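You operate a simulated robot arm through the tools that you are given. There is no shell and no other tool.

You are at the controls of a simulated robot arm. One attempt, no reset.

JOB
Set the lamp to 40 % for close work on the red notebook.
Fine: switch the desk lamp on, turn its dimmer; the notebook in the wooden frame, the magnifier standing on it; the lamp stays on. Set down upright: teal stand magnifier.

The check looks at the end state, three seconds after you hand in, the way a careful person would. Anything else that was tipped, shoved, dropped, spilled or broken makes it a failure.

ROBOT AND FRAMES
A 6-joint arm with a two-finger gripper, fixed in place. Base frame: the origin is at the foot of the arm, x ahead of it, y to its left, z up. Lengths are in m, angles in degrees, forces in N, time in s.
Its first joint turns from -149.0 to 149.0 degrees. Payload 1.57 kg.
The tool frame sits at the grasp point between the pads (the TCP): z along the fingers, y along the line on which they close. The tips reach 0.021 m beyond it. Largest opening 0.07 m; the body of the gripper starts 0.05 m behind the TCP.
Orientation is that of the tool frame in the base frame, as [roll, pitch, yaw] about the fixed x, y, z axes, in that order (R = Rz(yaw) Ry(pitch) Rx(roll)). With the fingers straight down and closing along the base's y, the tool's x points along the base's -x, its y along +y and its z along -z.

CONTROLS
- The arm moves only by the tool arm_command. Its argument "deltas" is a list of rows, each a list of 6 numbers: the shift along the tool's x, y, z in cm, then the turn, a rotation vector about the tool's x, y, z in degrees. In form: [[dx, dy, dz, ax, ay, az], ...]. A call has 1 to 20 rows; each row is the pose to reach, as a shift and turn from the pose commanded when the call began, along the tool's axes at that moment. "jaw" is the opening, from 0 (shut) to 1 (fully open), set as the call begins (left out, the last holds). Rows are played at 5 a second. More than 0.05 m and 8.6 degrees between two rows, or a gripper value outside its range, and nothing of the call is played. Where a pose cannot be reached the arm comes as near as it can. A force on the tool above 40 N (or 10 N above the force at the start of the call, whichever is more), or a blocked arm, ends the call early, and 0.2 s more pass. The fingers move at their own pace and stop on an object; they squeeze with about 30 N. The grip force told is the motor's: it shows also when the fingers shut on nothing. Time passes only in rows, and 0.2 s behind the last, so rows that repeat a pose let the fingers close. It gives the time, the measured TCP pose, the force on the tool (base axes), the opening and the grip force at its end, in the units of the frame above (readings bear some noise), with the torque about the TCP (base axes, N m) and any sound that the robot's microphone picked up.
- Cameras (640 x 400 px; columns grow to the right, rows downward): "scene" is fixed at [0.0497, 0.6502, 1.4953]; the picture's right is [-0.78, -0.63, 0.00], its down [-0.31, 0.38, -0.87] and it looks along [0.55, -0.68, -0.49] (base axes); focal length 334 px, centre (320, 200). "wrist" rides on the gripper at [0.079, 0.004, -0.081] in the tool frame; the picture's right is [-0.05, 1.00, 0.00], its down [-0.67, -0.04, -0.75] and it looks along [-0.74, -0.04, 0.67] (tool axes); focal length 256 px, centre (320, 200). There is no depth. A picture from a camera that has moved, and an enlarged one, comes with that camera's place and axes in the base frame and with its lens.
- camera(camera): a new picture of that camera. No time passes.
- lift_body(by): slides the trunk up (or, below 0, down) by that many m; the arm rides with it, the base frame stays. It gives what a move gives, with no picture.
- close_up(camera, box): a new picture of the part [left, top, right, bottom] of that camera's present view, enlarged. No time passes.
- close_job(): hands the job in; it is judged then, once.

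Places have to be worked out from the pictures, the camera data and where the tool is seen. Open the gripper and draw the arm clear of the work before you hand the job in, unless the task says otherwise.

The tools are called after "Request:" as name(argument=value, ...) on one line, values as JSON. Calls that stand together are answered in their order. arm_command: Moves the arm, as the interface text tells. Its arguments: {"type":"object","properties":{"deltas":{"type":"array","items":{"type":"array","items":{"type":"number"}}},"jaw":{"type":"number"}},"required":["deltas"]} The other tools are called the same way: lift_body (by) slides the trunk up or down; camera (camera) takes a picture; close_up (camera, box) takes an enlarged picture of a part of a camera's view; close_job () hands the job in.

At the start:

```text
time: 0.0
ee_pos: [0.6754, 0.011, 1.0612]
ee_rot: [179.9, 0.0, -180.0]
force: [-0.3, -1.2, -0.2]
wrist_torque: [0.05, 0.0, 0.0]
opening: 0.0701
finger_force: 0.1
trunk travel left (down, up): [-0.743, 0.227]
```

scene: 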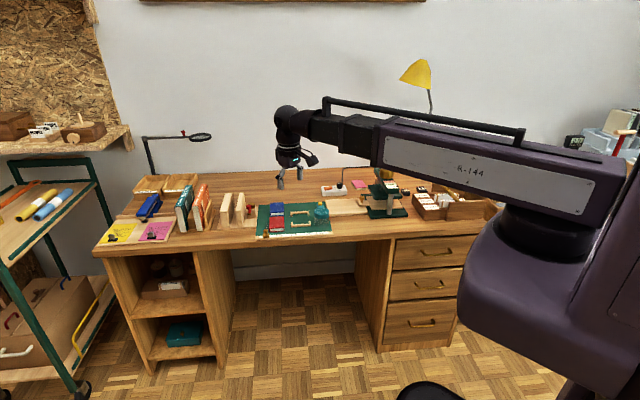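
wrist: 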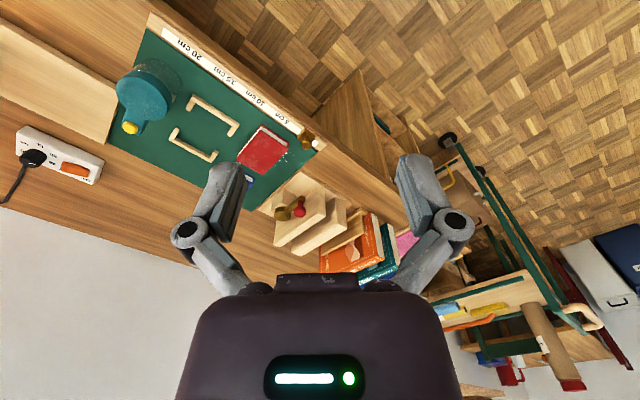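

The scene shows a desk with a green mat, a red notebook, two wooden brackets, a teal magnifier and a power strip with a lamp. I'll look closer at everything before moving.

Request:
close_up(camera="scene", box=[220, 160, 380, 260])

Request:
close_up(camera="scene", box=[340, 140, 500, 240])

Request:
close_up(camera="scene", box=[90, 120, 250, 250])

Request:
close_up(camera="wrist", box=[0, 0, 320, 200])

Request:
close_up(camera="scene", box=[340, 50, 500, 150])

```text
4.00 times, centred on (300, 210) of scene
camera zoom: at [0.0497, 0.6502, 1.4953], right [-0.78, -0.63, 0.0], down [-0.31, 0.38, -0.87], along [0.55, -0.68, -0.49], focal length 1336 px, centre (400, 160)
```

zoom: 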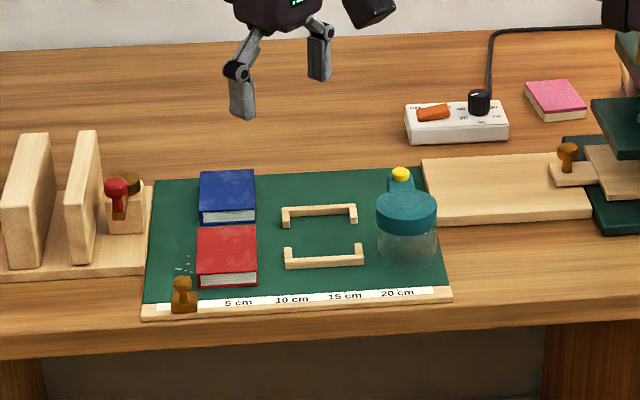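

```text
4.00 times, centred on (420, 190) of scene
camera zoom: at [0.0497, 0.6502, 1.4953], right [-0.78, -0.63, 0.0], down [-0.31, 0.38, -0.87], along [0.55, -0.68, -0.49], focal length 1336 px, centre (-80, 240)
```

zoom: 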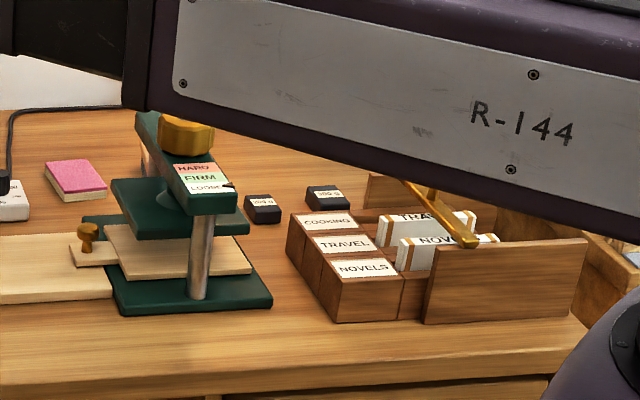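

```text
3.08 times, centred on (170, 185) of scene
camera zoom: at [0.0497, 0.6502, 1.4953], right [-0.78, -0.63, 0.0], down [-0.31, 0.38, -0.87], along [0.55, -0.68, -0.49], focal length 1028 px, centre (782, 246)
```

zoom: 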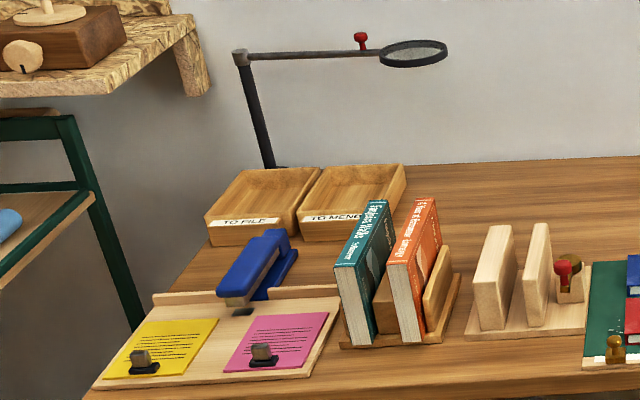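

```text
2.00 times, centred on (160, 100) of wrist
camera zoom: at [0.5958, 0.0157, 1.1433], right [0.05, 1.0, 0.0], down [0.67, -0.04, 0.75], along [0.74, -0.04, -0.67], focal length 512 px, centre (640, 400)
```

zoom: 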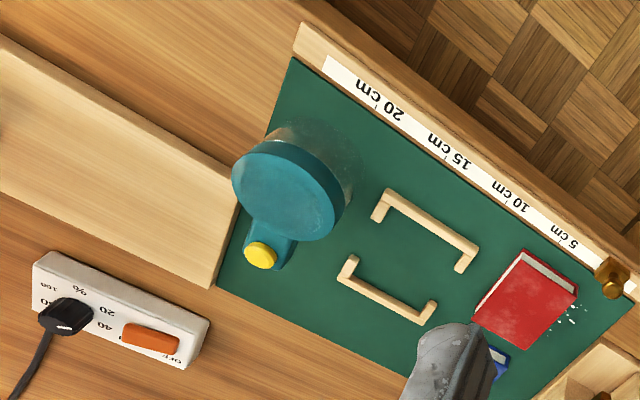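

```text
4.00 times, centred on (420, 100) of scene
camera zoom: at [0.0497, 0.6502, 1.4953], right [-0.78, -0.63, 0.0], down [-0.31, 0.38, -0.87], along [0.55, -0.68, -0.49], focal length 1336 px, centre (-80, 600)
```

zoom: 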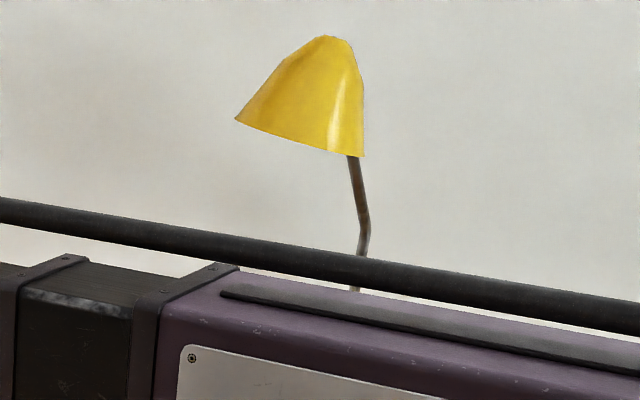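

The desk runs about 45° to the base, with the mat top at z≈0.768 (two cameras agree). The switch box is near [0.84,-0.43]. I'll swing the arm over towards it and look with the wrist camera.

Request:
arm_command(deltas=[[-0.3, -3.8, 0.6, 0, 0, 3.3], [-0.6, -7.7, 1.2, 0, 0, 6.7], [-0.8, -11.5, 1.8, 0, 0, 10], [-1.1, -15.4, 2.5, 0, 0, 13.3], [-1.4, -19.2, 3.5, 0, 0, 16.7], [-1.7, -23, 5, 0, 0, 20], [-2, -27, 7, 0, 0, 23.3], [-2.2, -30.8, 9, 0, 0, 26.7], [-2.5, -34.6, 11.1, 0, 0, 30]], jaw=1)

Request:
camera(camera="wrist")

Request:
camera(camera="scene")

```text
time: 2.0
ee_pos: [0.7015, -0.3399, 1.0612]
ee_rot: [179.9, 0.0, 149.9]
force: [0.3, 0.5, -0.1]
wrist_torque: [0.04, 0.01, -0.01]
opening: 0.0703
finger_force: 0.0
out of reach, approached as far as the arm can: row 1, 2, 3, 4, 5, 6, 7, 8, 9
trunk travel left (down, up): [-0.743, 0.227]
```

```text
taken
camera wrist: at [0.6355, -0.2968, 1.1431], right [0.55, 0.84, 0.0], down [0.56, -0.36, 0.74], along [0.62, -0.41, -0.67], focal length 256 px, centre (320, 200)
```

wrist: 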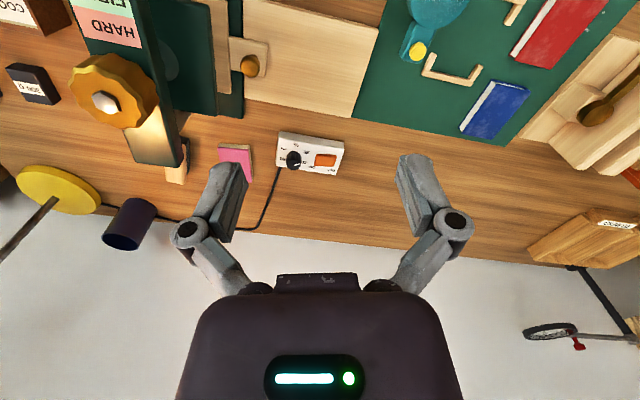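

```text
taken
```

scene: 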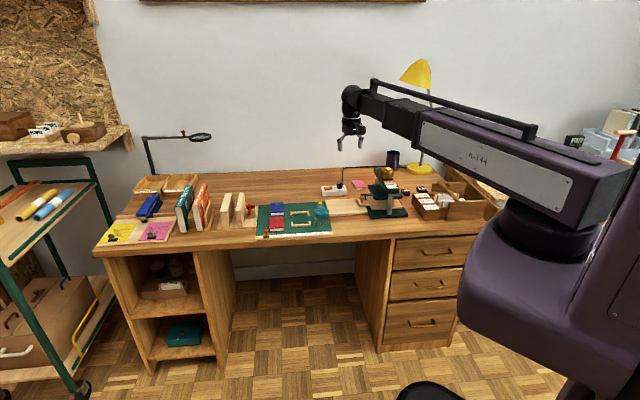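

The arm kept its height (the trunk needs lowering for that). Now zooming in on the switch box and its surroundings.

Request:
close_up(camera="wrist", box=[260, 115, 360, 190])

Request:
close_up(camera="wrist", box=[380, 0, 640, 160])

Request:
close_up(camera="scene", box=[310, 150, 430, 225])

```text
5.33 times, centred on (310, 152) of wrist
camera zoom: at [0.6355, -0.2968, 1.1431], right [0.55, 0.84, 0.0], down [0.56, -0.36, 0.74], along [0.62, -0.41, -0.67], focal length 1365 px, centre (373, 453)
```

zoom: 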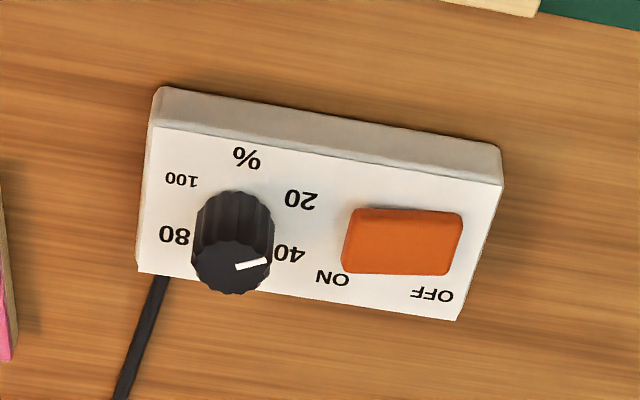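

```text
2.46 times, centred on (510, 80) of wrist
camera zoom: at [0.6355, -0.2968, 1.1431], right [0.55, 0.84, 0.0], down [0.56, -0.36, 0.74], along [0.62, -0.41, -0.67], focal length 630 px, centre (-148, 495)
```

zoom: 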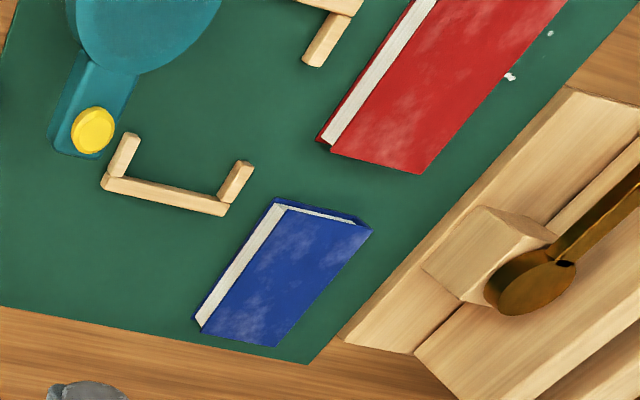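

```text
5.33 times, centred on (370, 188) of scene
camera zoom: at [0.0497, 0.6502, 1.4953], right [-0.78, -0.63, 0.0], down [-0.31, 0.38, -0.87], along [0.55, -0.68, -0.49], focal length 1781 px, centre (53, 267)
```

zoom: 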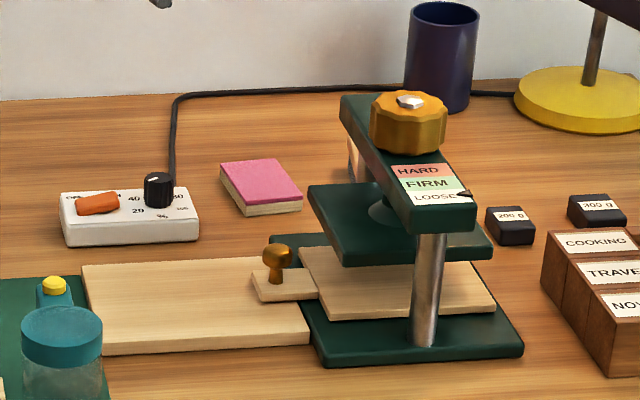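

The dimmer pointer seems to sit near 20–40 and the switch is a rocker with ON towards the knob. I'll lower the trunk moderately so that I can see it from closer.

Request:
lift_body(by=-0.12)

Request:
camera(camera="scene")

Request:
close_up(camera="wrist", box=[240, 60, 400, 160])

Request:
camera(camera="wrist")

```text
time: 3.5
ee_pos: [0.7013, -0.3384, 0.9426]
ee_rot: [-179.9, -0.1, 150.0]
force: [0.0, 0.1, 0.0]
wrist_torque: [0.0, 0.0, -0.01]
opening: 0.0701
finger_force: 0.0
trunk travel left (down, up): [-0.623, 0.347]
```

```text
taken
```

scene: 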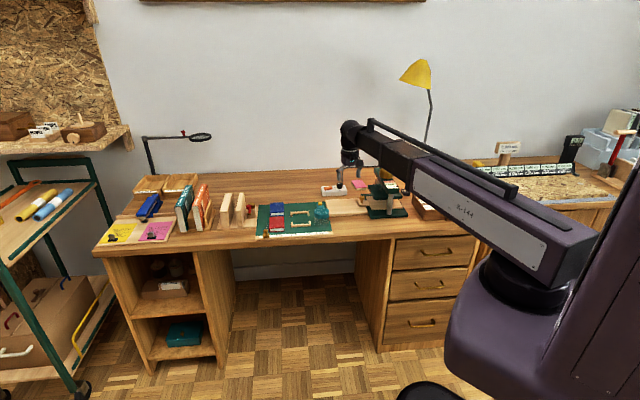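

```text
4.00 times, centred on (320, 110) of wrist
camera zoom: at [0.635, -0.2957, 1.0234], right [0.55, 0.84, 0.0], down [0.56, -0.36, 0.74], along [0.62, -0.41, -0.67], focal length 1024 px, centre (320, 560)
```

zoom: 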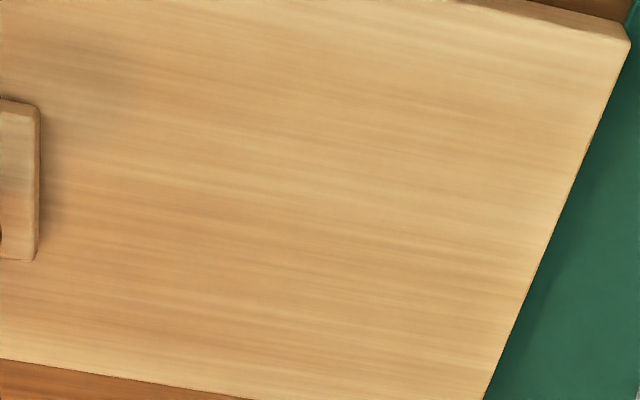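

```text
taken
camera wrist: at [0.635, -0.2957, 1.0234], right [0.55, 0.84, 0.0], down [0.56, -0.36, 0.74], along [0.62, -0.41, -0.67], focal length 256 px, centre (320, 200)
```

wrist: 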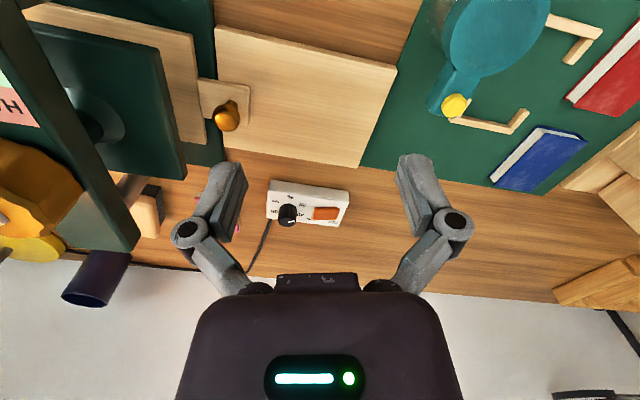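

Box is visible again between the fingers; zooming in to read the dial precisely.

Request:
close_up(camera="wrist", box=[250, 160, 370, 235])

Request:
close_up(camera="scene", box=[315, 175, 360, 203])

Request:
close_up(camera="scene", box=[320, 110, 440, 225])

```text
5.33 times, centred on (310, 198) of wrist
camera zoom: at [0.635, -0.2957, 1.0234], right [0.55, 0.84, 0.0], down [0.56, -0.36, 0.74], along [0.62, -0.41, -0.67], focal length 1365 px, centre (373, 213)
```

zoom: 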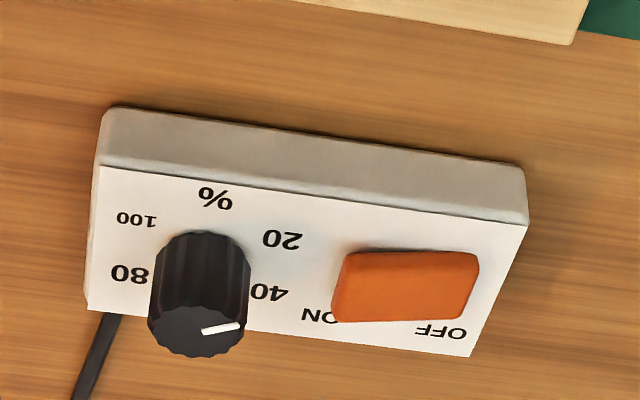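

```text
14.22 times, centred on (338, 189) of scene
camera zoom: at [0.0497, 0.6502, 1.4953], right [-0.78, -0.63, 0.0], down [-0.31, 0.38, -0.87], along [0.55, -0.68, -0.49], focal length 4750 px, centre (71, 356)
```

zoom: 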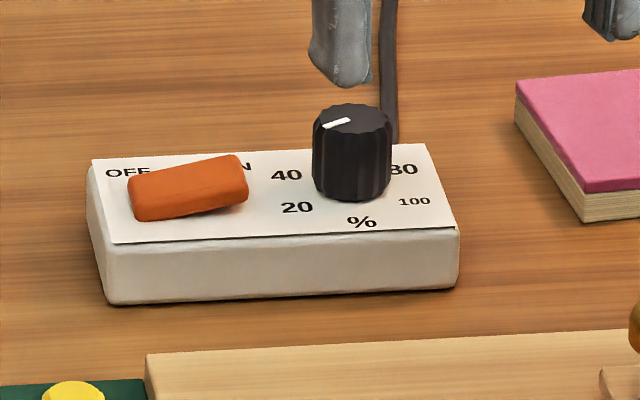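

```text
3.48 times, centred on (380, 168) of scene
camera zoom: at [0.0497, 0.6502, 1.4953], right [-0.78, -0.63, 0.0], down [-0.31, 0.38, -0.87], along [0.55, -0.68, -0.49], focal length 1162 px, centre (111, 313)
```

zoom: 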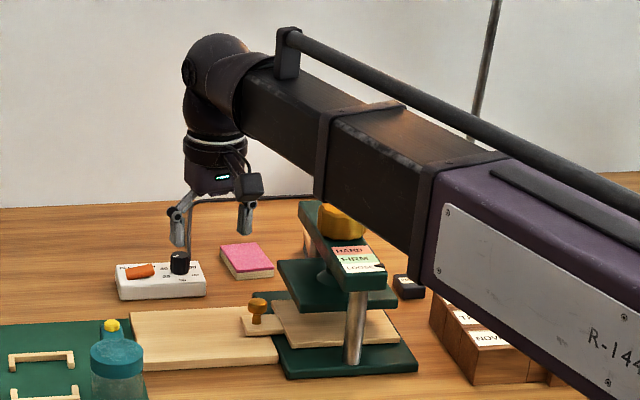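

The rocker is in the OFF position, and the dial pointer sits between 20 and 40. I estimate the knob top at about [0.858,-0.50,0.798], which is right at the reach limit. I'll test whether the arm itself can move vertically, with a small descent in free air.

Request:
arm_command(deltas=[[0, 0, 1, 0, 0, 0], [0, 0, 2, 0, 0, 0]])

```text
time: 4.1
ee_pos: [0.7002, -0.3386, 0.9416]
ee_rot: [180.0, 0.0, 150.0]
force: [0.6, -0.6, 0.1]
wrist_torque: [0.02, -0.01, 0.01]
opening: 0.07
finger_force: 0.0
out of reach, approached as far as the arm can: row 1, 2
trunk travel left (down, up): [-0.623, 0.347]
```

Descent isn't available from the arm. Let me check the upward direction and the radial reach at the same time.

Request:
arm_command(deltas=[[0, 0, -1, 0, 0, 0], [0, 0, -2, 0, 0, 0]])

Request:
arm_command(deltas=[[-4, 0, 0, 0, 0, 0], [-8, 0, 0, 0, 0, 0], [-11, 0, 0, 0, 0, 0]])

Request:
camera(camera="wrist")

```text
time: 4.7
ee_pos: [0.7009, -0.3396, 0.9421]
ee_rot: [180.0, -0.1, 149.9]
force: [-0.1, -0.2, 0.6]
wrist_torque: [0.02, 0.03, 0.03]
opening: 0.0699
finger_force: 0.0
out of reach, approached as far as the arm can: row 1, 2
trunk travel left (down, up): [-0.623, 0.347]
```

```text
time: 5.5
ee_pos: [0.7983, -0.3947, 0.9404]
ee_rot: [-180.0, 0.0, 150.0]
force: [-0.3, -0.9, 0.1]
wrist_torque: [-0.03, 0.05, -0.04]
opening: 0.0702
finger_force: 0.0
trunk travel left (down, up): [-0.623, 0.347]
```

```text
taken
camera wrist: at [0.7314, -0.351, 1.0232], right [0.55, 0.84, 0.0], down [0.56, -0.36, 0.74], along [0.62, -0.41, -0.67], focal length 256 px, centre (320, 200)
```

wrist: 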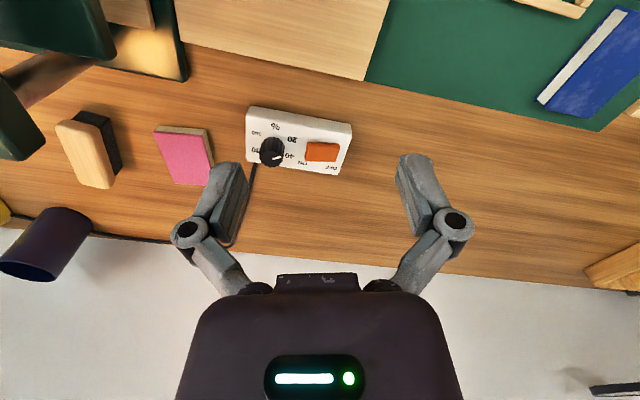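

The arm extends horizontally, and height comes only from the trunk. Zooming on the box again from this nearer position.

Request:
close_up(camera="wrist", box=[236, 95, 364, 175])

```text
5.00 times, centred on (300, 135) of wrist
camera zoom: at [0.7314, -0.351, 1.0232], right [0.55, 0.84, 0.0], down [0.56, -0.36, 0.74], along [0.62, -0.41, -0.67], focal length 1280 px, centre (420, 525)
```

zoom: 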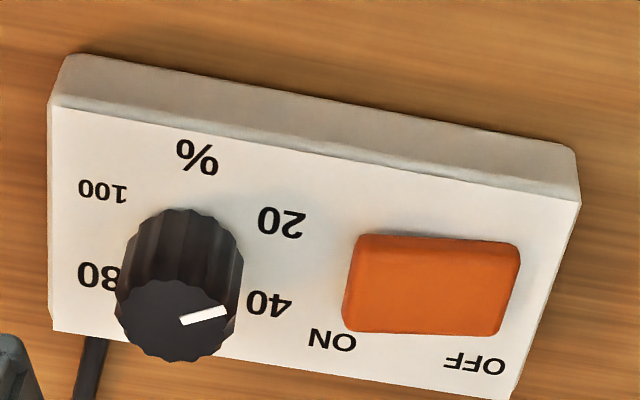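

From this view: box top z≈0.777, knob axis ≈[0.853,-0.494], rocker ON end ≈[0.875,-0.458]. The pointer is at 20 % (40 % is 60° further clockwise). I'll close the jaws and move above the ON end of the rocker, at height.

Request:
arm_command(deltas=[[-3.3, -0.55, 0, 0, 0, 5], [-6.5, -1.1, 0, 0, 0, 10], [-9.8, -1.65, 0, 0, 0, 15], [-9.8, -1.65, 0, 0, 0, 15]], jaw=0)

Request:
camera(camera="wrist")

Request:
close_up(camera="scene", box=[300, 110, 420, 225])

```text
time: 6.5
ee_pos: [0.872, -0.4566, 0.9398]
ee_rot: [180.0, 0.1, 134.9]
force: [0.5, -0.8, 0.3]
wrist_torque: [0.01, -0.01, 0.0]
opening: 0.0
finger_force: 29.0
trunk travel left (down, up): [-0.623, 0.347]
```

```text
taken
camera wrist: at [0.82, -0.398, 1.0233], right [0.74, 0.67, 0.0], down [0.45, -0.5, 0.74], along [0.5, -0.55, -0.67], focal length 256 px, centre (320, 200)
```

wrist: 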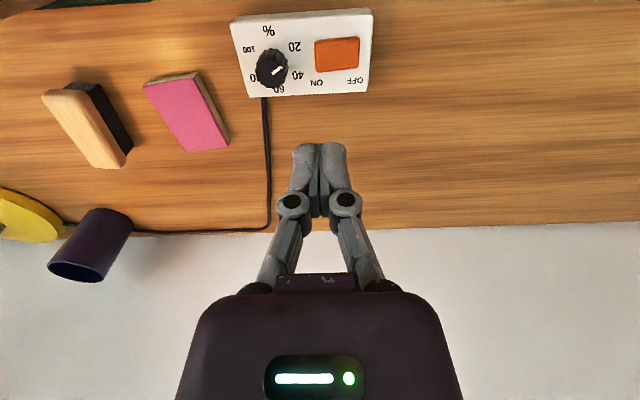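

```text
3.48 times, centred on (360, 168) of scene
camera zoom: at [0.0497, 0.6502, 1.4953], right [-0.78, -0.63, 0.0], down [-0.31, 0.38, -0.87], along [0.55, -0.68, -0.49], focal length 1162 px, centre (181, 313)
```

zoom: 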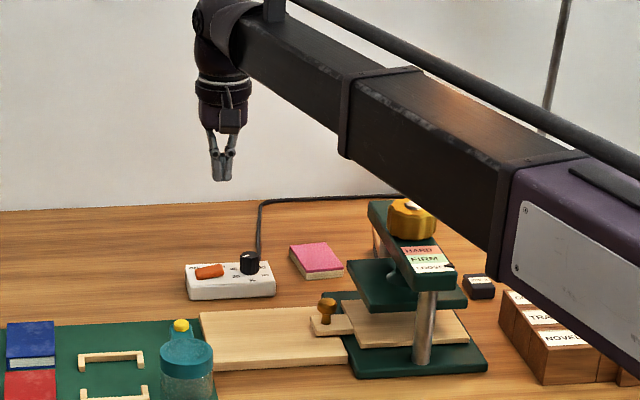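

Now directly above, "60" is visible at the back of the dial too. I'll zoom in to refine positions before pressing.

Request:
close_up(camera="wrist", box=[220, 0, 380, 100])

```text
4.00 times, centred on (300, 50) of wrist
camera zoom: at [0.82, -0.398, 1.0233], right [0.74, 0.67, 0.0], down [0.45, -0.5, 0.74], along [0.5, -0.55, -0.67], focal length 1024 px, centre (400, 800)
```

zoom: 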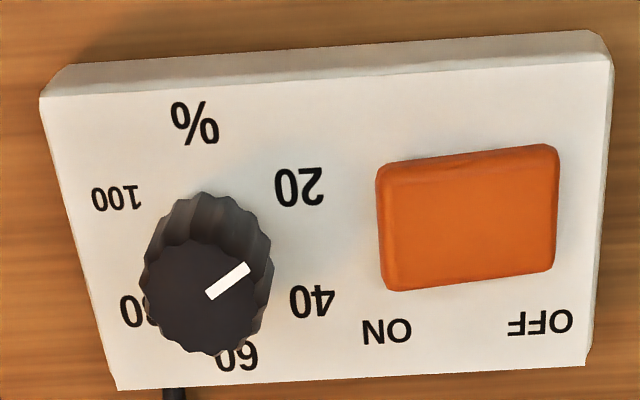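

The pointer clearly reads 20. The ON edge of the rocker is near [0.871,-0.460]; I'll shift slightly to centre the closed tips on that edge and lower the trunk to just above it.

Request:
arm_command(deltas=[[-0.1, -0.2, 0, 0, 0, 0], [-0.1, -0.2, 0, 0, 0, 0]])

Request:
lift_body(by=-0.08)

Request:
camera(camera="wrist")

Request:
close_up(camera="scene", box=[300, 130, 420, 215])

```text
time: 7.1
ee_pos: [0.8723, -0.4589, 0.9424]
ee_rot: [180.0, 0.0, 135.0]
force: [-0.8, -0.1, 0.0]
wrist_torque: [-0.02, -0.01, -0.04]
opening: 0.0002
finger_force: 28.4
trunk travel left (down, up): [-0.623, 0.347]
```

```text
time: 8.3
ee_pos: [0.8718, -0.4592, 0.8612]
ee_rot: [180.0, 0.0, 135.0]
force: [-0.2, -0.1, 0.0]
wrist_torque: [0.01, 0.01, 0.03]
opening: 0.0
finger_force: 29.2
trunk travel left (down, up): [-0.543, 0.427]
```

```text
taken
camera wrist: at [0.8194, -0.4002, 0.9434], right [0.74, 0.67, 0.0], down [0.45, -0.5, 0.74], along [0.5, -0.55, -0.67], focal length 256 px, centre (320, 200)
```

wrist: 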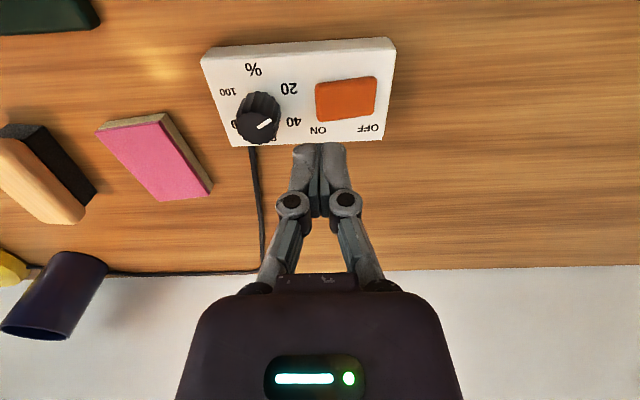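

```text
4.71 times, centred on (360, 172) of scene
camera zoom: at [0.0497, 0.6502, 1.4953], right [-0.78, -0.63, 0.0], down [-0.31, 0.38, -0.87], along [0.55, -0.68, -0.49], focal length 1572 px, centre (132, 329)
```

zoom: 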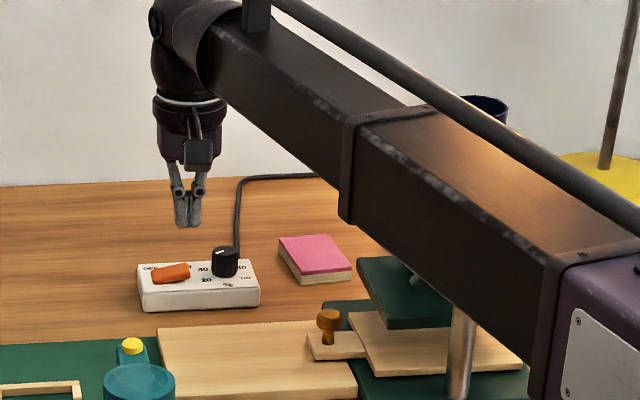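

Projection shows the tips will land on the rocker's ON edge. Lowering to just above, then in small steps.

Request:
lift_body(by=-0.042)

Request:
close_up(camera="wrist", box=[200, 80, 440, 230])

Request:
close_up(camera="scene", box=[315, 165, 363, 203])

Request:
close_up(camera="scene", box=[300, 100, 460, 225])

```text
time: 9.1
ee_pos: [0.8725, -0.4586, 0.8189]
ee_rot: [179.8, 0.0, 135.1]
force: [0.4, 0.6, 0.2]
wrist_torque: [0.01, 0.0, 0.02]
opening: 0.0
finger_force: 28.7
trunk travel left (down, up): [-0.501, 0.469]
```

```text
2.67 times, centred on (320, 155) of wrist
camera zoom: at [0.8194, -0.4002, 0.9014], right [0.74, 0.67, 0.0], down [0.45, -0.5, 0.74], along [0.5, -0.55, -0.67], focal length 683 px, centre (320, 320)
```

zoom: 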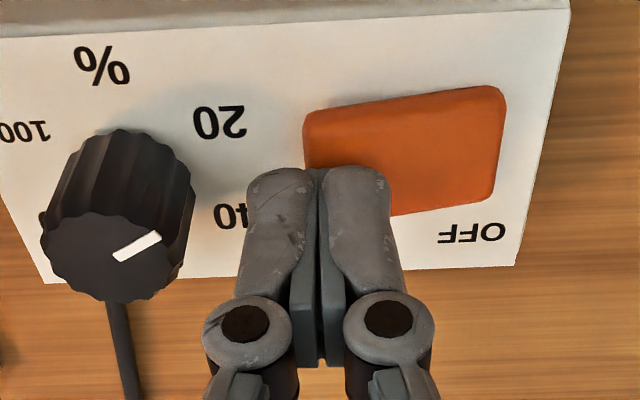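

```text
10.53 times, centred on (339, 184) of scene
camera zoom: at [0.0497, 0.6502, 1.4953], right [-0.78, -0.63, 0.0], down [-0.31, 0.38, -0.87], along [0.55, -0.68, -0.49], focal length 3516 px, centre (120, 368)
```

zoom: 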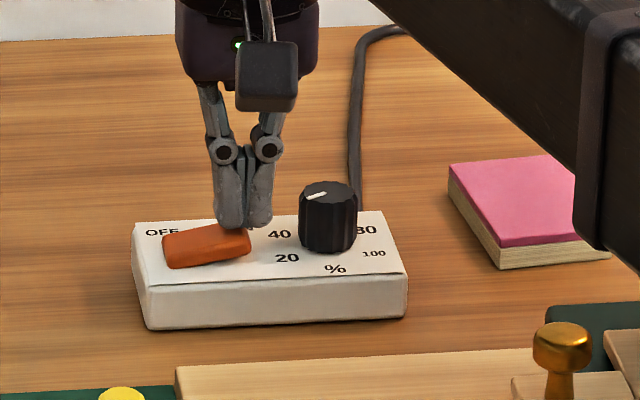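

```text
3.20 times, centred on (380, 162) of scene
camera zoom: at [0.0497, 0.6502, 1.4953], right [-0.78, -0.63, 0.0], down [-0.31, 0.38, -0.87], along [0.55, -0.68, -0.49], focal length 1069 px, centre (128, 320)
```

zoom: 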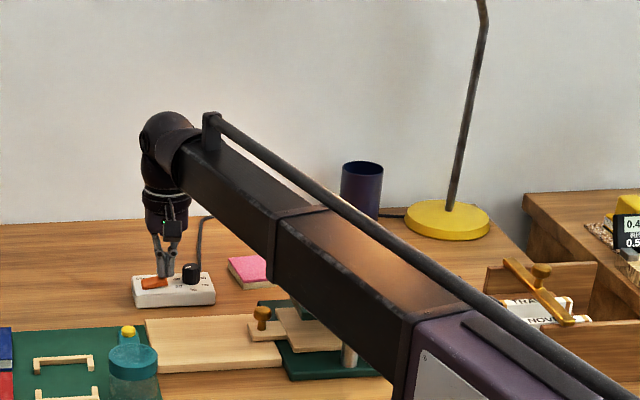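

Tips hover about a centimetre above the rocker end. Stepping down gently.

Request:
lift_body(by=-0.008)

Request:
lift_body(by=-0.003)

```text
time: 9.7
ee_pos: [0.8718, -0.4594, 0.8136]
ee_rot: [179.9, 0.0, 134.9]
force: [0.6, -1.6, 7.9]
wrist_torque: [0.02, -0.06, -0.03]
opening: 0.0002
finger_force: 28.6
trunk travel left (down, up): [-0.493, 0.477]
heard: click
```

```text
time: 10.3
ee_pos: [0.8707, -0.4603, 0.8118]
ee_rot: [179.9, 0.3, 134.9]
force: [0.4, 0.7, 29.8]
wrist_torque: [0.22, -0.09, 0.02]
opening: 0.0001
finger_force: 28.5
trunk travel left (down, up): [-0.49, 0.48]
stopped: the force on the tool passed its limit at 41 N (the readings are from after the stop); the commanded pose is now the measured one
```

A click was heard, so it toggled, and now the force has built up at the end stop. Raising and checking.

Request:
lift_body(by=0.05)

Request:
camera(camera="scene")

Request:
close_up(camera="wrist", box=[180, 20, 420, 170])

Request:
close_up(camera="scene", box=[315, 165, 363, 203])

```text
time: 11.2
ee_pos: [0.8742, -0.4606, 0.8595]
ee_rot: [179.9, 0.3, 135.0]
force: [-0.1, -0.4, -0.6]
wrist_torque: [0.0, -0.01, 0.0]
opening: 0.0
finger_force: 28.8
trunk travel left (down, up): [-0.54, 0.43]
```

```text
taken
```

scene: 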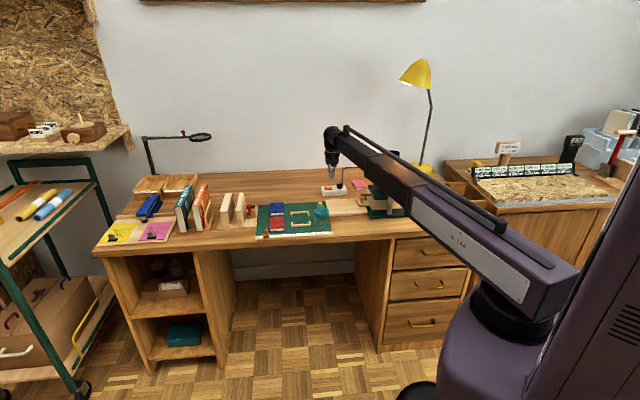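

```text
2.67 times, centred on (300, 95) of wrist
camera zoom: at [0.8208, -0.401, 0.9405], right [0.74, 0.67, 0.0], down [0.44, -0.5, 0.75], along [0.5, -0.56, -0.67], focal length 683 px, centre (373, 480)
```

zoom: 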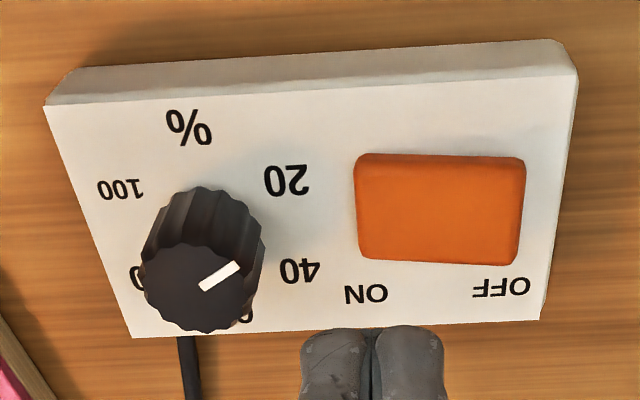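

```text
10.53 times, centred on (339, 184) of scene
camera zoom: at [0.0497, 0.6502, 1.4953], right [-0.78, -0.63, 0.0], down [-0.31, 0.38, -0.87], along [0.55, -0.68, -0.49], focal length 3516 px, centre (120, 368)
```

zoom: 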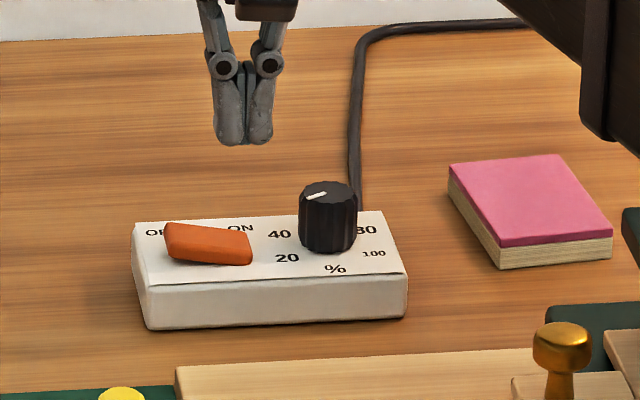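

The rocker is flipped to ON. I place the knob axis at about [0.8505,-0.4917] with its top at z≈0.804. Next I'll move above the knob and yaw by 60°, so that the 60° clockwise turn brings me back to the present yaw.

Request:
arm_command(deltas=[[-0.06, -0.5, 0, 0, 0, -7.5], [-0.13, -1, 0, 0, 0, -15], [-0.2, -1.5, 0, 0, 0, -22.5], [-0.26, -2, 0, 0, 0, -30], [-0.33, -2.5, 0, 0, 0, -37.5], [-0.4, -3, 0, 0, 0, -45], [-0.46, -3.5, 0, 0, 0, -52.5], [-0.52, -3.88, 0, 0, 0, -60], [-0.52, -3.88, 0, 0, 0, -60]], jaw=0.75)

Request:
camera(camera="wrist")

Request:
close_up(camera="scene", box=[300, 130, 420, 215])

```text
time: 13.2
ee_pos: [0.8491, -0.4903, 0.8583]
ee_rot: [-179.9, 0.1, -164.9]
force: [0.2, -1.0, 0.3]
wrist_torque: [0.0, 0.01, -0.01]
opening: 0.0525
finger_force: 0.2
trunk travel left (down, up): [-0.54, 0.43]
```

```text
taken
camera wrist: at [0.7726, -0.507, 0.9407], right [-0.21, 0.98, 0.0], down [0.65, 0.14, 0.75], along [0.73, 0.15, -0.67], focal length 256 px, centre (320, 200)
```

wrist: 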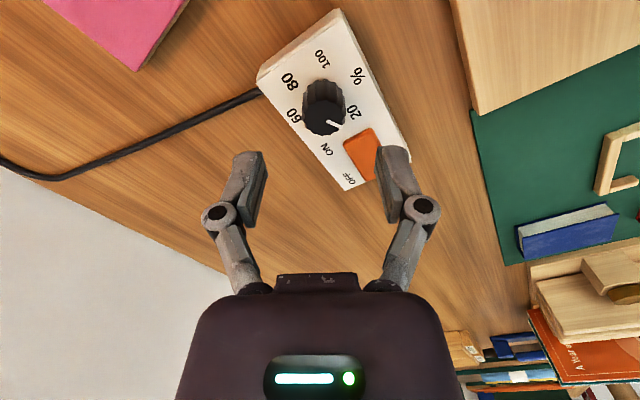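

```text
4.71 times, centred on (360, 172) of scene
camera zoom: at [0.0497, 0.6502, 1.4953], right [-0.78, -0.63, 0.0], down [-0.31, 0.38, -0.87], along [0.55, -0.68, -0.49], focal length 1572 px, centre (132, 329)
```

zoom: 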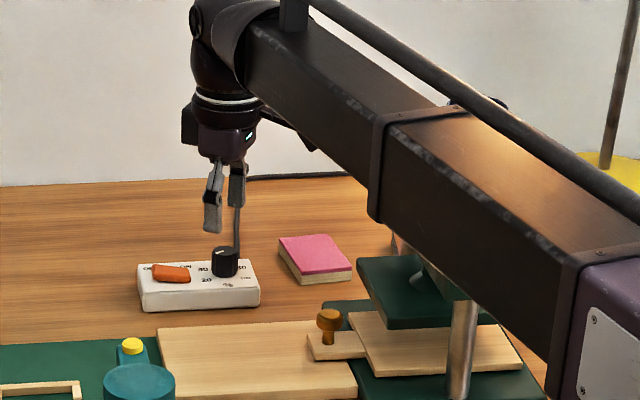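

The knob top appears right under the grasp point. One close-up to confirm centring before descending around the knob.

Request:
close_up(camera="wrist", box=[240, 50, 400, 210])

Request:
lift_body(by=-0.03)

Request:
close_up(camera="wrist", box=[220, 70, 420, 210])

Request:
close_up(camera="scene", box=[315, 160, 363, 203])

```text
2.50 times, centred on (320, 130) of wrist
camera zoom: at [0.7726, -0.507, 0.9407], right [-0.21, 0.98, 0.0], down [0.65, 0.14, 0.75], along [0.73, 0.15, -0.67], focal length 640 px, centre (320, 375)
```

zoom: 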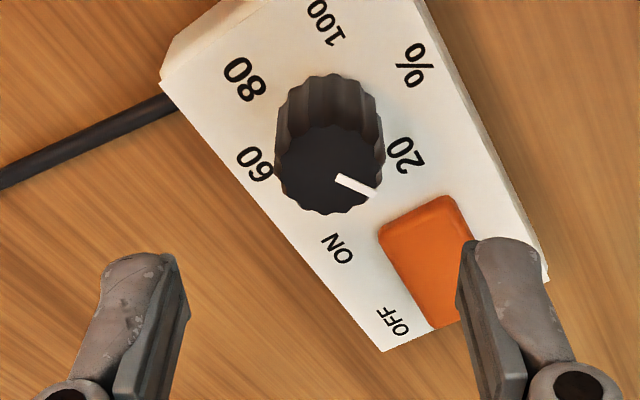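

```text
time: 13.9
ee_pos: [0.8503, -0.4907, 0.8298]
ee_rot: [-179.8, 0.3, -165.0]
force: [-0.1, -0.2, 0.6]
wrist_torque: [-0.01, -0.05, -0.03]
opening: 0.0525
finger_force: 0.0
trunk travel left (down, up): [-0.51, 0.46]
```

```text
2.86 times, centred on (320, 140) of wrist
camera zoom: at [0.7725, -0.5069, 0.9107], right [-0.21, 0.98, 0.0], down [0.65, 0.14, 0.75], along [0.73, 0.15, -0.67], focal length 731 px, centre (320, 371)
```

zoom: 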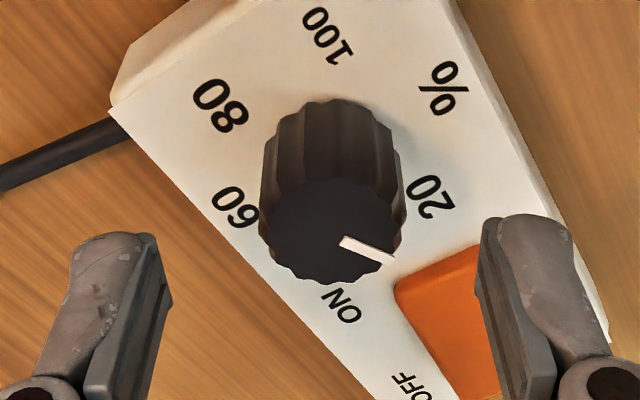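

```text
9.30 times, centred on (339, 182) of scene
camera zoom: at [0.0497, 0.6502, 1.4953], right [-0.78, -0.63, 0.0], down [-0.31, 0.38, -0.87], along [0.55, -0.68, -0.49], focal length 3107 px, centre (143, 372)
```

zoom: 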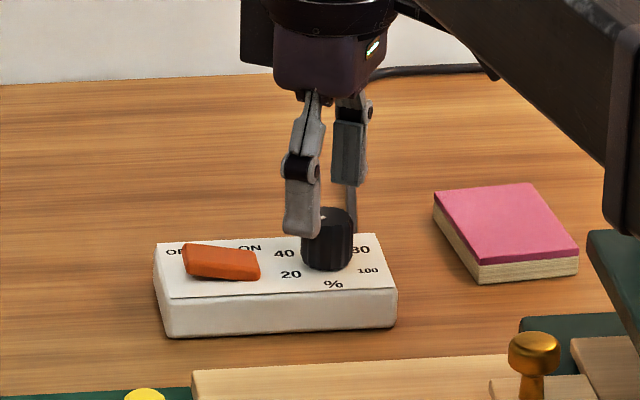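

The knob is about 2 mm off towards tool +y and −x. Correcting, then descending so the tips stop just above the box top.

Request:
arm_command(deltas=[[-0.2, 0.18, 0, 0, 0, 0], [-0.2, 0.18, 0, 0, 0, 0]])

Request:
lift_body(by=-0.018)

Request:
close_up(camera="wrist", box=[220, 90, 420, 230])

Request:
close_up(camera="scene", box=[315, 160, 363, 203])

```text
time: 14.5
ee_pos: [0.8512, -0.4876, 0.8288]
ee_rot: [-179.9, 0.1, -165.0]
force: [-0.6, -0.2, 0.4]
wrist_torque: [0.03, -0.01, 0.02]
opening: 0.0525
finger_force: 0.1
trunk travel left (down, up): [-0.51, 0.46]
```

```text
time: 15.2
ee_pos: [0.8517, -0.4882, 0.8103]
ee_rot: [-179.9, 0.1, -165.1]
force: [-0.9, -0.9, -0.8]
wrist_torque: [0.0, 0.01, -0.01]
opening: 0.0526
finger_force: 0.1
trunk travel left (down, up): [-0.492, 0.478]
```

```text
2.86 times, centred on (320, 160) of wrist
camera zoom: at [0.774, -0.5047, 0.8927], right [-0.21, 0.98, 0.0], down [0.65, 0.14, 0.75], along [0.73, 0.15, -0.67], focal length 731 px, centre (320, 314)
```

zoom: 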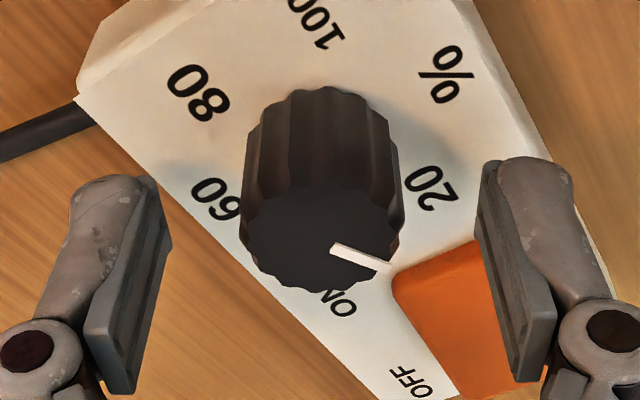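

```text
9.30 times, centred on (339, 182) of scene
camera zoom: at [0.0497, 0.6502, 1.4953], right [-0.78, -0.63, 0.0], down [-0.31, 0.38, -0.87], along [0.55, -0.68, -0.49], focal length 3107 px, centre (143, 372)
```

zoom: 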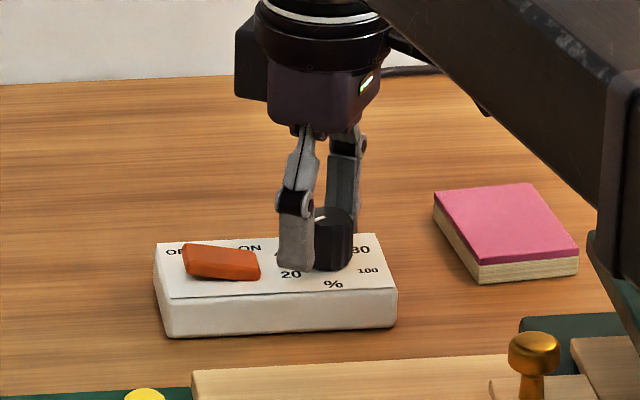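

Centring looks good (knob between the pads). I'll nudge 1 mm in −x, go 4 mm lower and close on the knob.

Request:
arm_command(deltas=[[-0.12, 0, 0, 0, 0, 0], [-0.12, 0, 0, 0, 0, 0]])

Request:
lift_body(by=-0.004)

Request:
arm_command(deltas=[[0, 0, 0, 0, 0, 0], [0, 0, 0, 0, 0, 0], [0, 0, 0, 0, 0, 0]], jaw=0.3)

Request:
close_up(camera="wrist", box=[220, 90, 420, 230])

```text
time: 15.8
ee_pos: [0.8531, -0.489, 0.8117]
ee_rot: [-180.0, 0.1, -165.0]
force: [0.4, -0.3, -0.3]
wrist_torque: [-0.02, 0.01, 0.0]
opening: 0.0525
finger_force: 0.0
trunk travel left (down, up): [-0.492, 0.478]
```

```text
time: 16.3
ee_pos: [0.8523, -0.488, 0.8074]
ee_rot: [-179.8, 0.2, -165.0]
force: [-0.1, 0.4, -0.6]
wrist_torque: [-0.01, -0.01, 0.0]
opening: 0.0527
finger_force: 0.1
trunk travel left (down, up): [-0.488, 0.482]
```

```text
time: 17.1
ee_pos: [0.8524, -0.4876, 0.807]
ee_rot: [-180.0, 0.2, -165.0]
force: [0.5, 3.1, 3.6]
wrist_torque: [0.14, -0.02, -0.04]
opening: 0.0248
finger_force: 32.3
trunk travel left (down, up): [-0.488, 0.482]
```

```text
2.86 times, centred on (320, 160) of wrist
camera zoom: at [0.7747, -0.5041, 0.8891], right [-0.21, 0.98, 0.0], down [0.65, 0.14, 0.75], along [0.73, 0.15, -0.66], focal length 731 px, centre (320, 314)
```

zoom: 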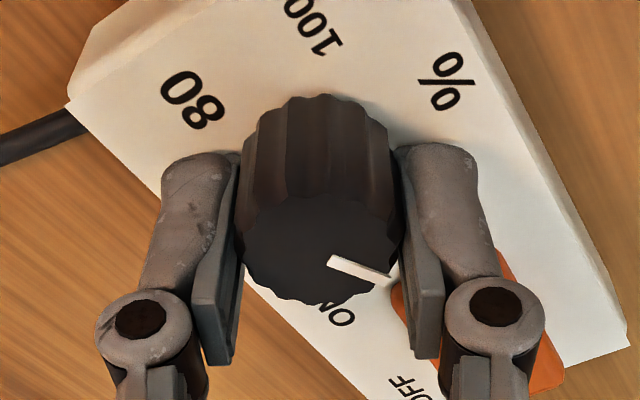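

The knob is gripped (opening 24.8 mm) with only small side force. Now turning 60° clockwise (tool z +60).

Request:
arm_command(deltas=[[0, 0, 0, 0, 0, 5], [0, 0, 0, 0, 0, 10], [0, 0, 0, 0, 0, 15], [0, 0, 0, 0, 0, 20], [0, 0, 0, 0, 0, 25], [0, 0, 0, 0, 0, 30], [0, 0, 0, 0, 0, 35], [0, 0, 0, 0, 0, 40], [0, 0, 0, 0, 0, 45], [0, 0, 0, 0, 0, 50], [0, 0, 0, 0, 0, 55], [0, 0, 0, 0, 0, 60], [0, 0, 0, 0, 0, 60]])

Request:
close_up(camera="wrist", box=[220, 90, 420, 230])

Request:
close_up(camera="scene", box=[315, 160, 363, 203])

```text
time: 19.9
ee_pos: [0.8521, -0.4886, 0.8074]
ee_rot: [-180.0, 0.0, 134.9]
force: [-10.2, -8.8, -2.3]
wrist_torque: [-0.28, 0.07, 0.05]
opening: 0.03
finger_force: 6.9
trunk travel left (down, up): [-0.488, 0.482]
```

```text
2.86 times, centred on (320, 160) of wrist
camera zoom: at [0.7981, -0.4297, 0.8888], right [0.75, 0.67, 0.0], down [0.44, -0.5, 0.75], along [0.5, -0.56, -0.67], focal length 731 px, centre (320, 314)
```

zoom: 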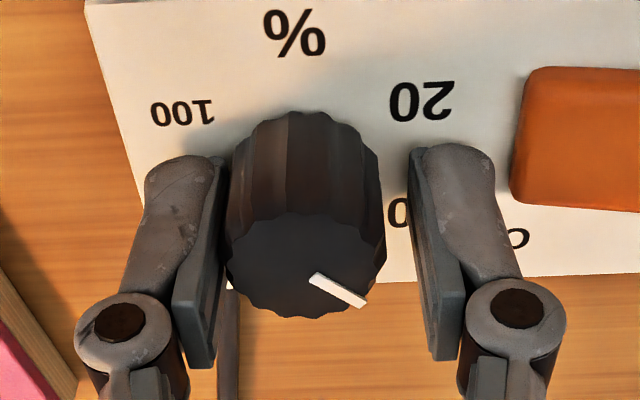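

```text
9.30 times, centred on (339, 182) of scene
camera zoom: at [0.0497, 0.6502, 1.4953], right [-0.78, -0.63, 0.0], down [-0.31, 0.38, -0.87], along [0.55, -0.68, -0.49], focal length 3107 px, centre (143, 372)
```

zoom: 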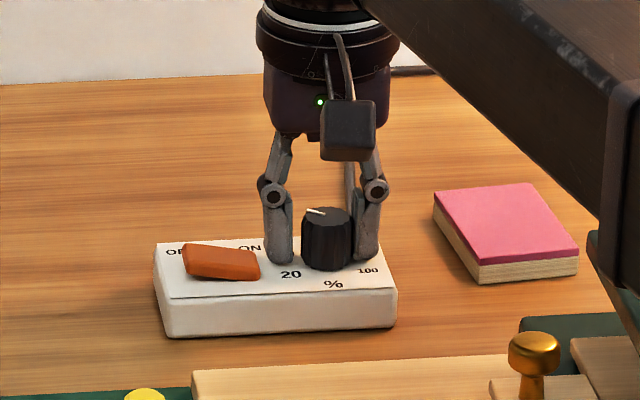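

The grip drifted off-centre (knob against one finger, lateral force). I'll release to a modest opening and rise to view the pointer properly.

Request:
arm_command(deltas=[[0, 0, 0, 0, 0, 0], [0, 0, 0, 0, 0, 0]], jaw=0.64)

Request:
lift_body(by=0.05)

Request:
close_up(camera="wrist", box=[220, 70, 420, 195])

Request:
close_up(camera="scene", box=[315, 165, 363, 203])

Request:
camera(camera="scene")

```text
time: 20.5
ee_pos: [0.8525, -0.4877, 0.8072]
ee_rot: [179.9, 0.2, 135.1]
force: [-0.7, 0.2, 2.5]
wrist_torque: [0.04, -0.04, -0.04]
opening: 0.0451
finger_force: 0.3
trunk travel left (down, up): [-0.488, 0.482]
```

```text
time: 21.4
ee_pos: [0.8526, -0.4887, 0.8563]
ee_rot: [179.9, 0.2, 135.0]
force: [-0.9, -0.7, 0.4]
wrist_torque: [-0.02, 0.06, -0.01]
opening: 0.0448
finger_force: 0.0
trunk travel left (down, up): [-0.538, 0.432]
```

```text
3.20 times, centred on (320, 132) of wrist
camera zoom: at [0.7992, -0.4292, 0.9386], right [0.74, 0.67, 0.0], down [0.44, -0.5, 0.75], along [0.5, -0.56, -0.66], focal length 819 px, centre (320, 416)
```

zoom: 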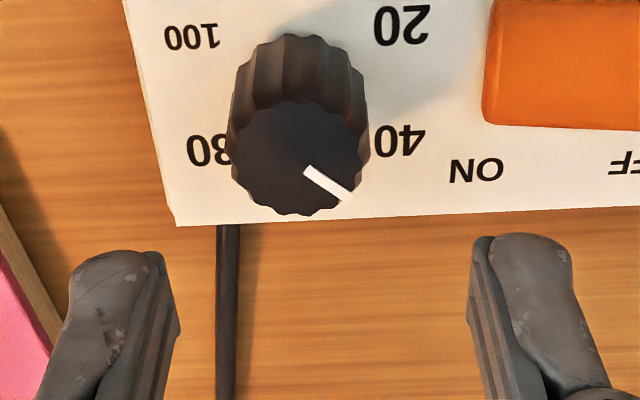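

```text
10.53 times, centred on (339, 184) of scene
camera zoom: at [0.0497, 0.6502, 1.4953], right [-0.78, -0.63, 0.0], down [-0.31, 0.38, -0.87], along [0.55, -0.68, -0.49], focal length 3516 px, centre (120, 368)
```

zoom: 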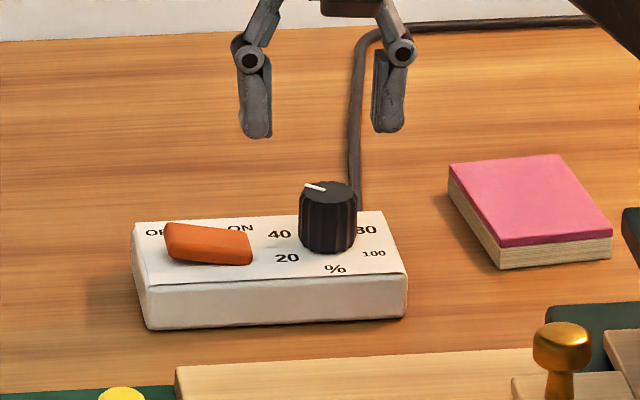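

```text
taken
```

scene: 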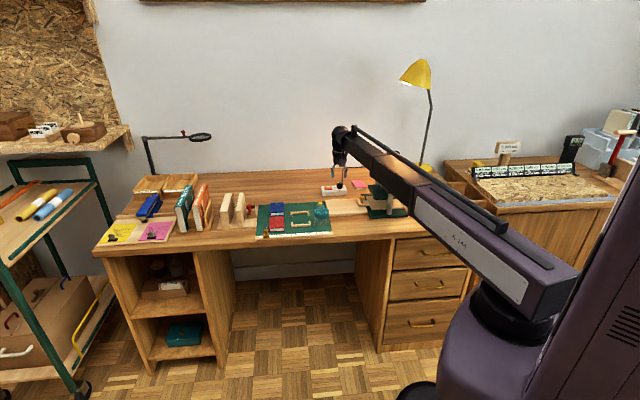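

The pointer moved past 40 slightly, as I read it. Zooming further to measure the angle.

Request:
close_up(camera="wrist", box=[264, 65, 376, 145])

Request:
close_up(camera="scene", box=[328, 175, 352, 195])

```text
5.00 times, centred on (320, 105) of wrist
camera zoom: at [0.7992, -0.4292, 0.9386], right [0.74, 0.67, 0.0], down [0.44, -0.5, 0.75], along [0.5, -0.56, -0.66], focal length 1280 px, centre (320, 675)
```

zoom: 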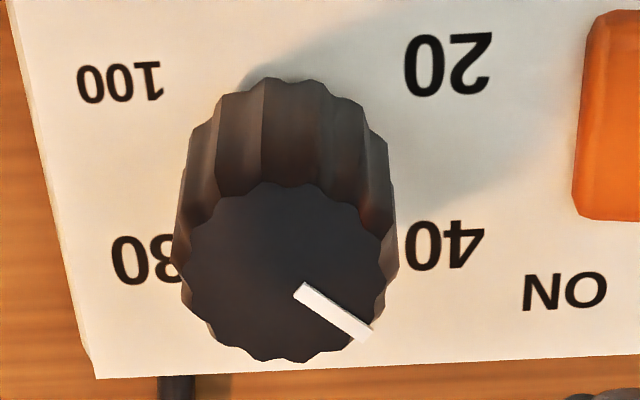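

```text
16.00 times, centred on (340, 185) of scene
camera zoom: at [0.0497, 0.6502, 1.4953], right [-0.78, -0.63, 0.0], down [-0.31, 0.38, -0.87], along [0.55, -0.68, -0.49], focal length 5344 px, centre (0, 440)
```

zoom: 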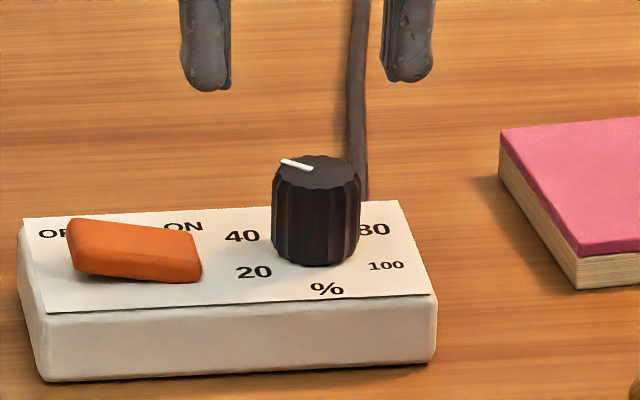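

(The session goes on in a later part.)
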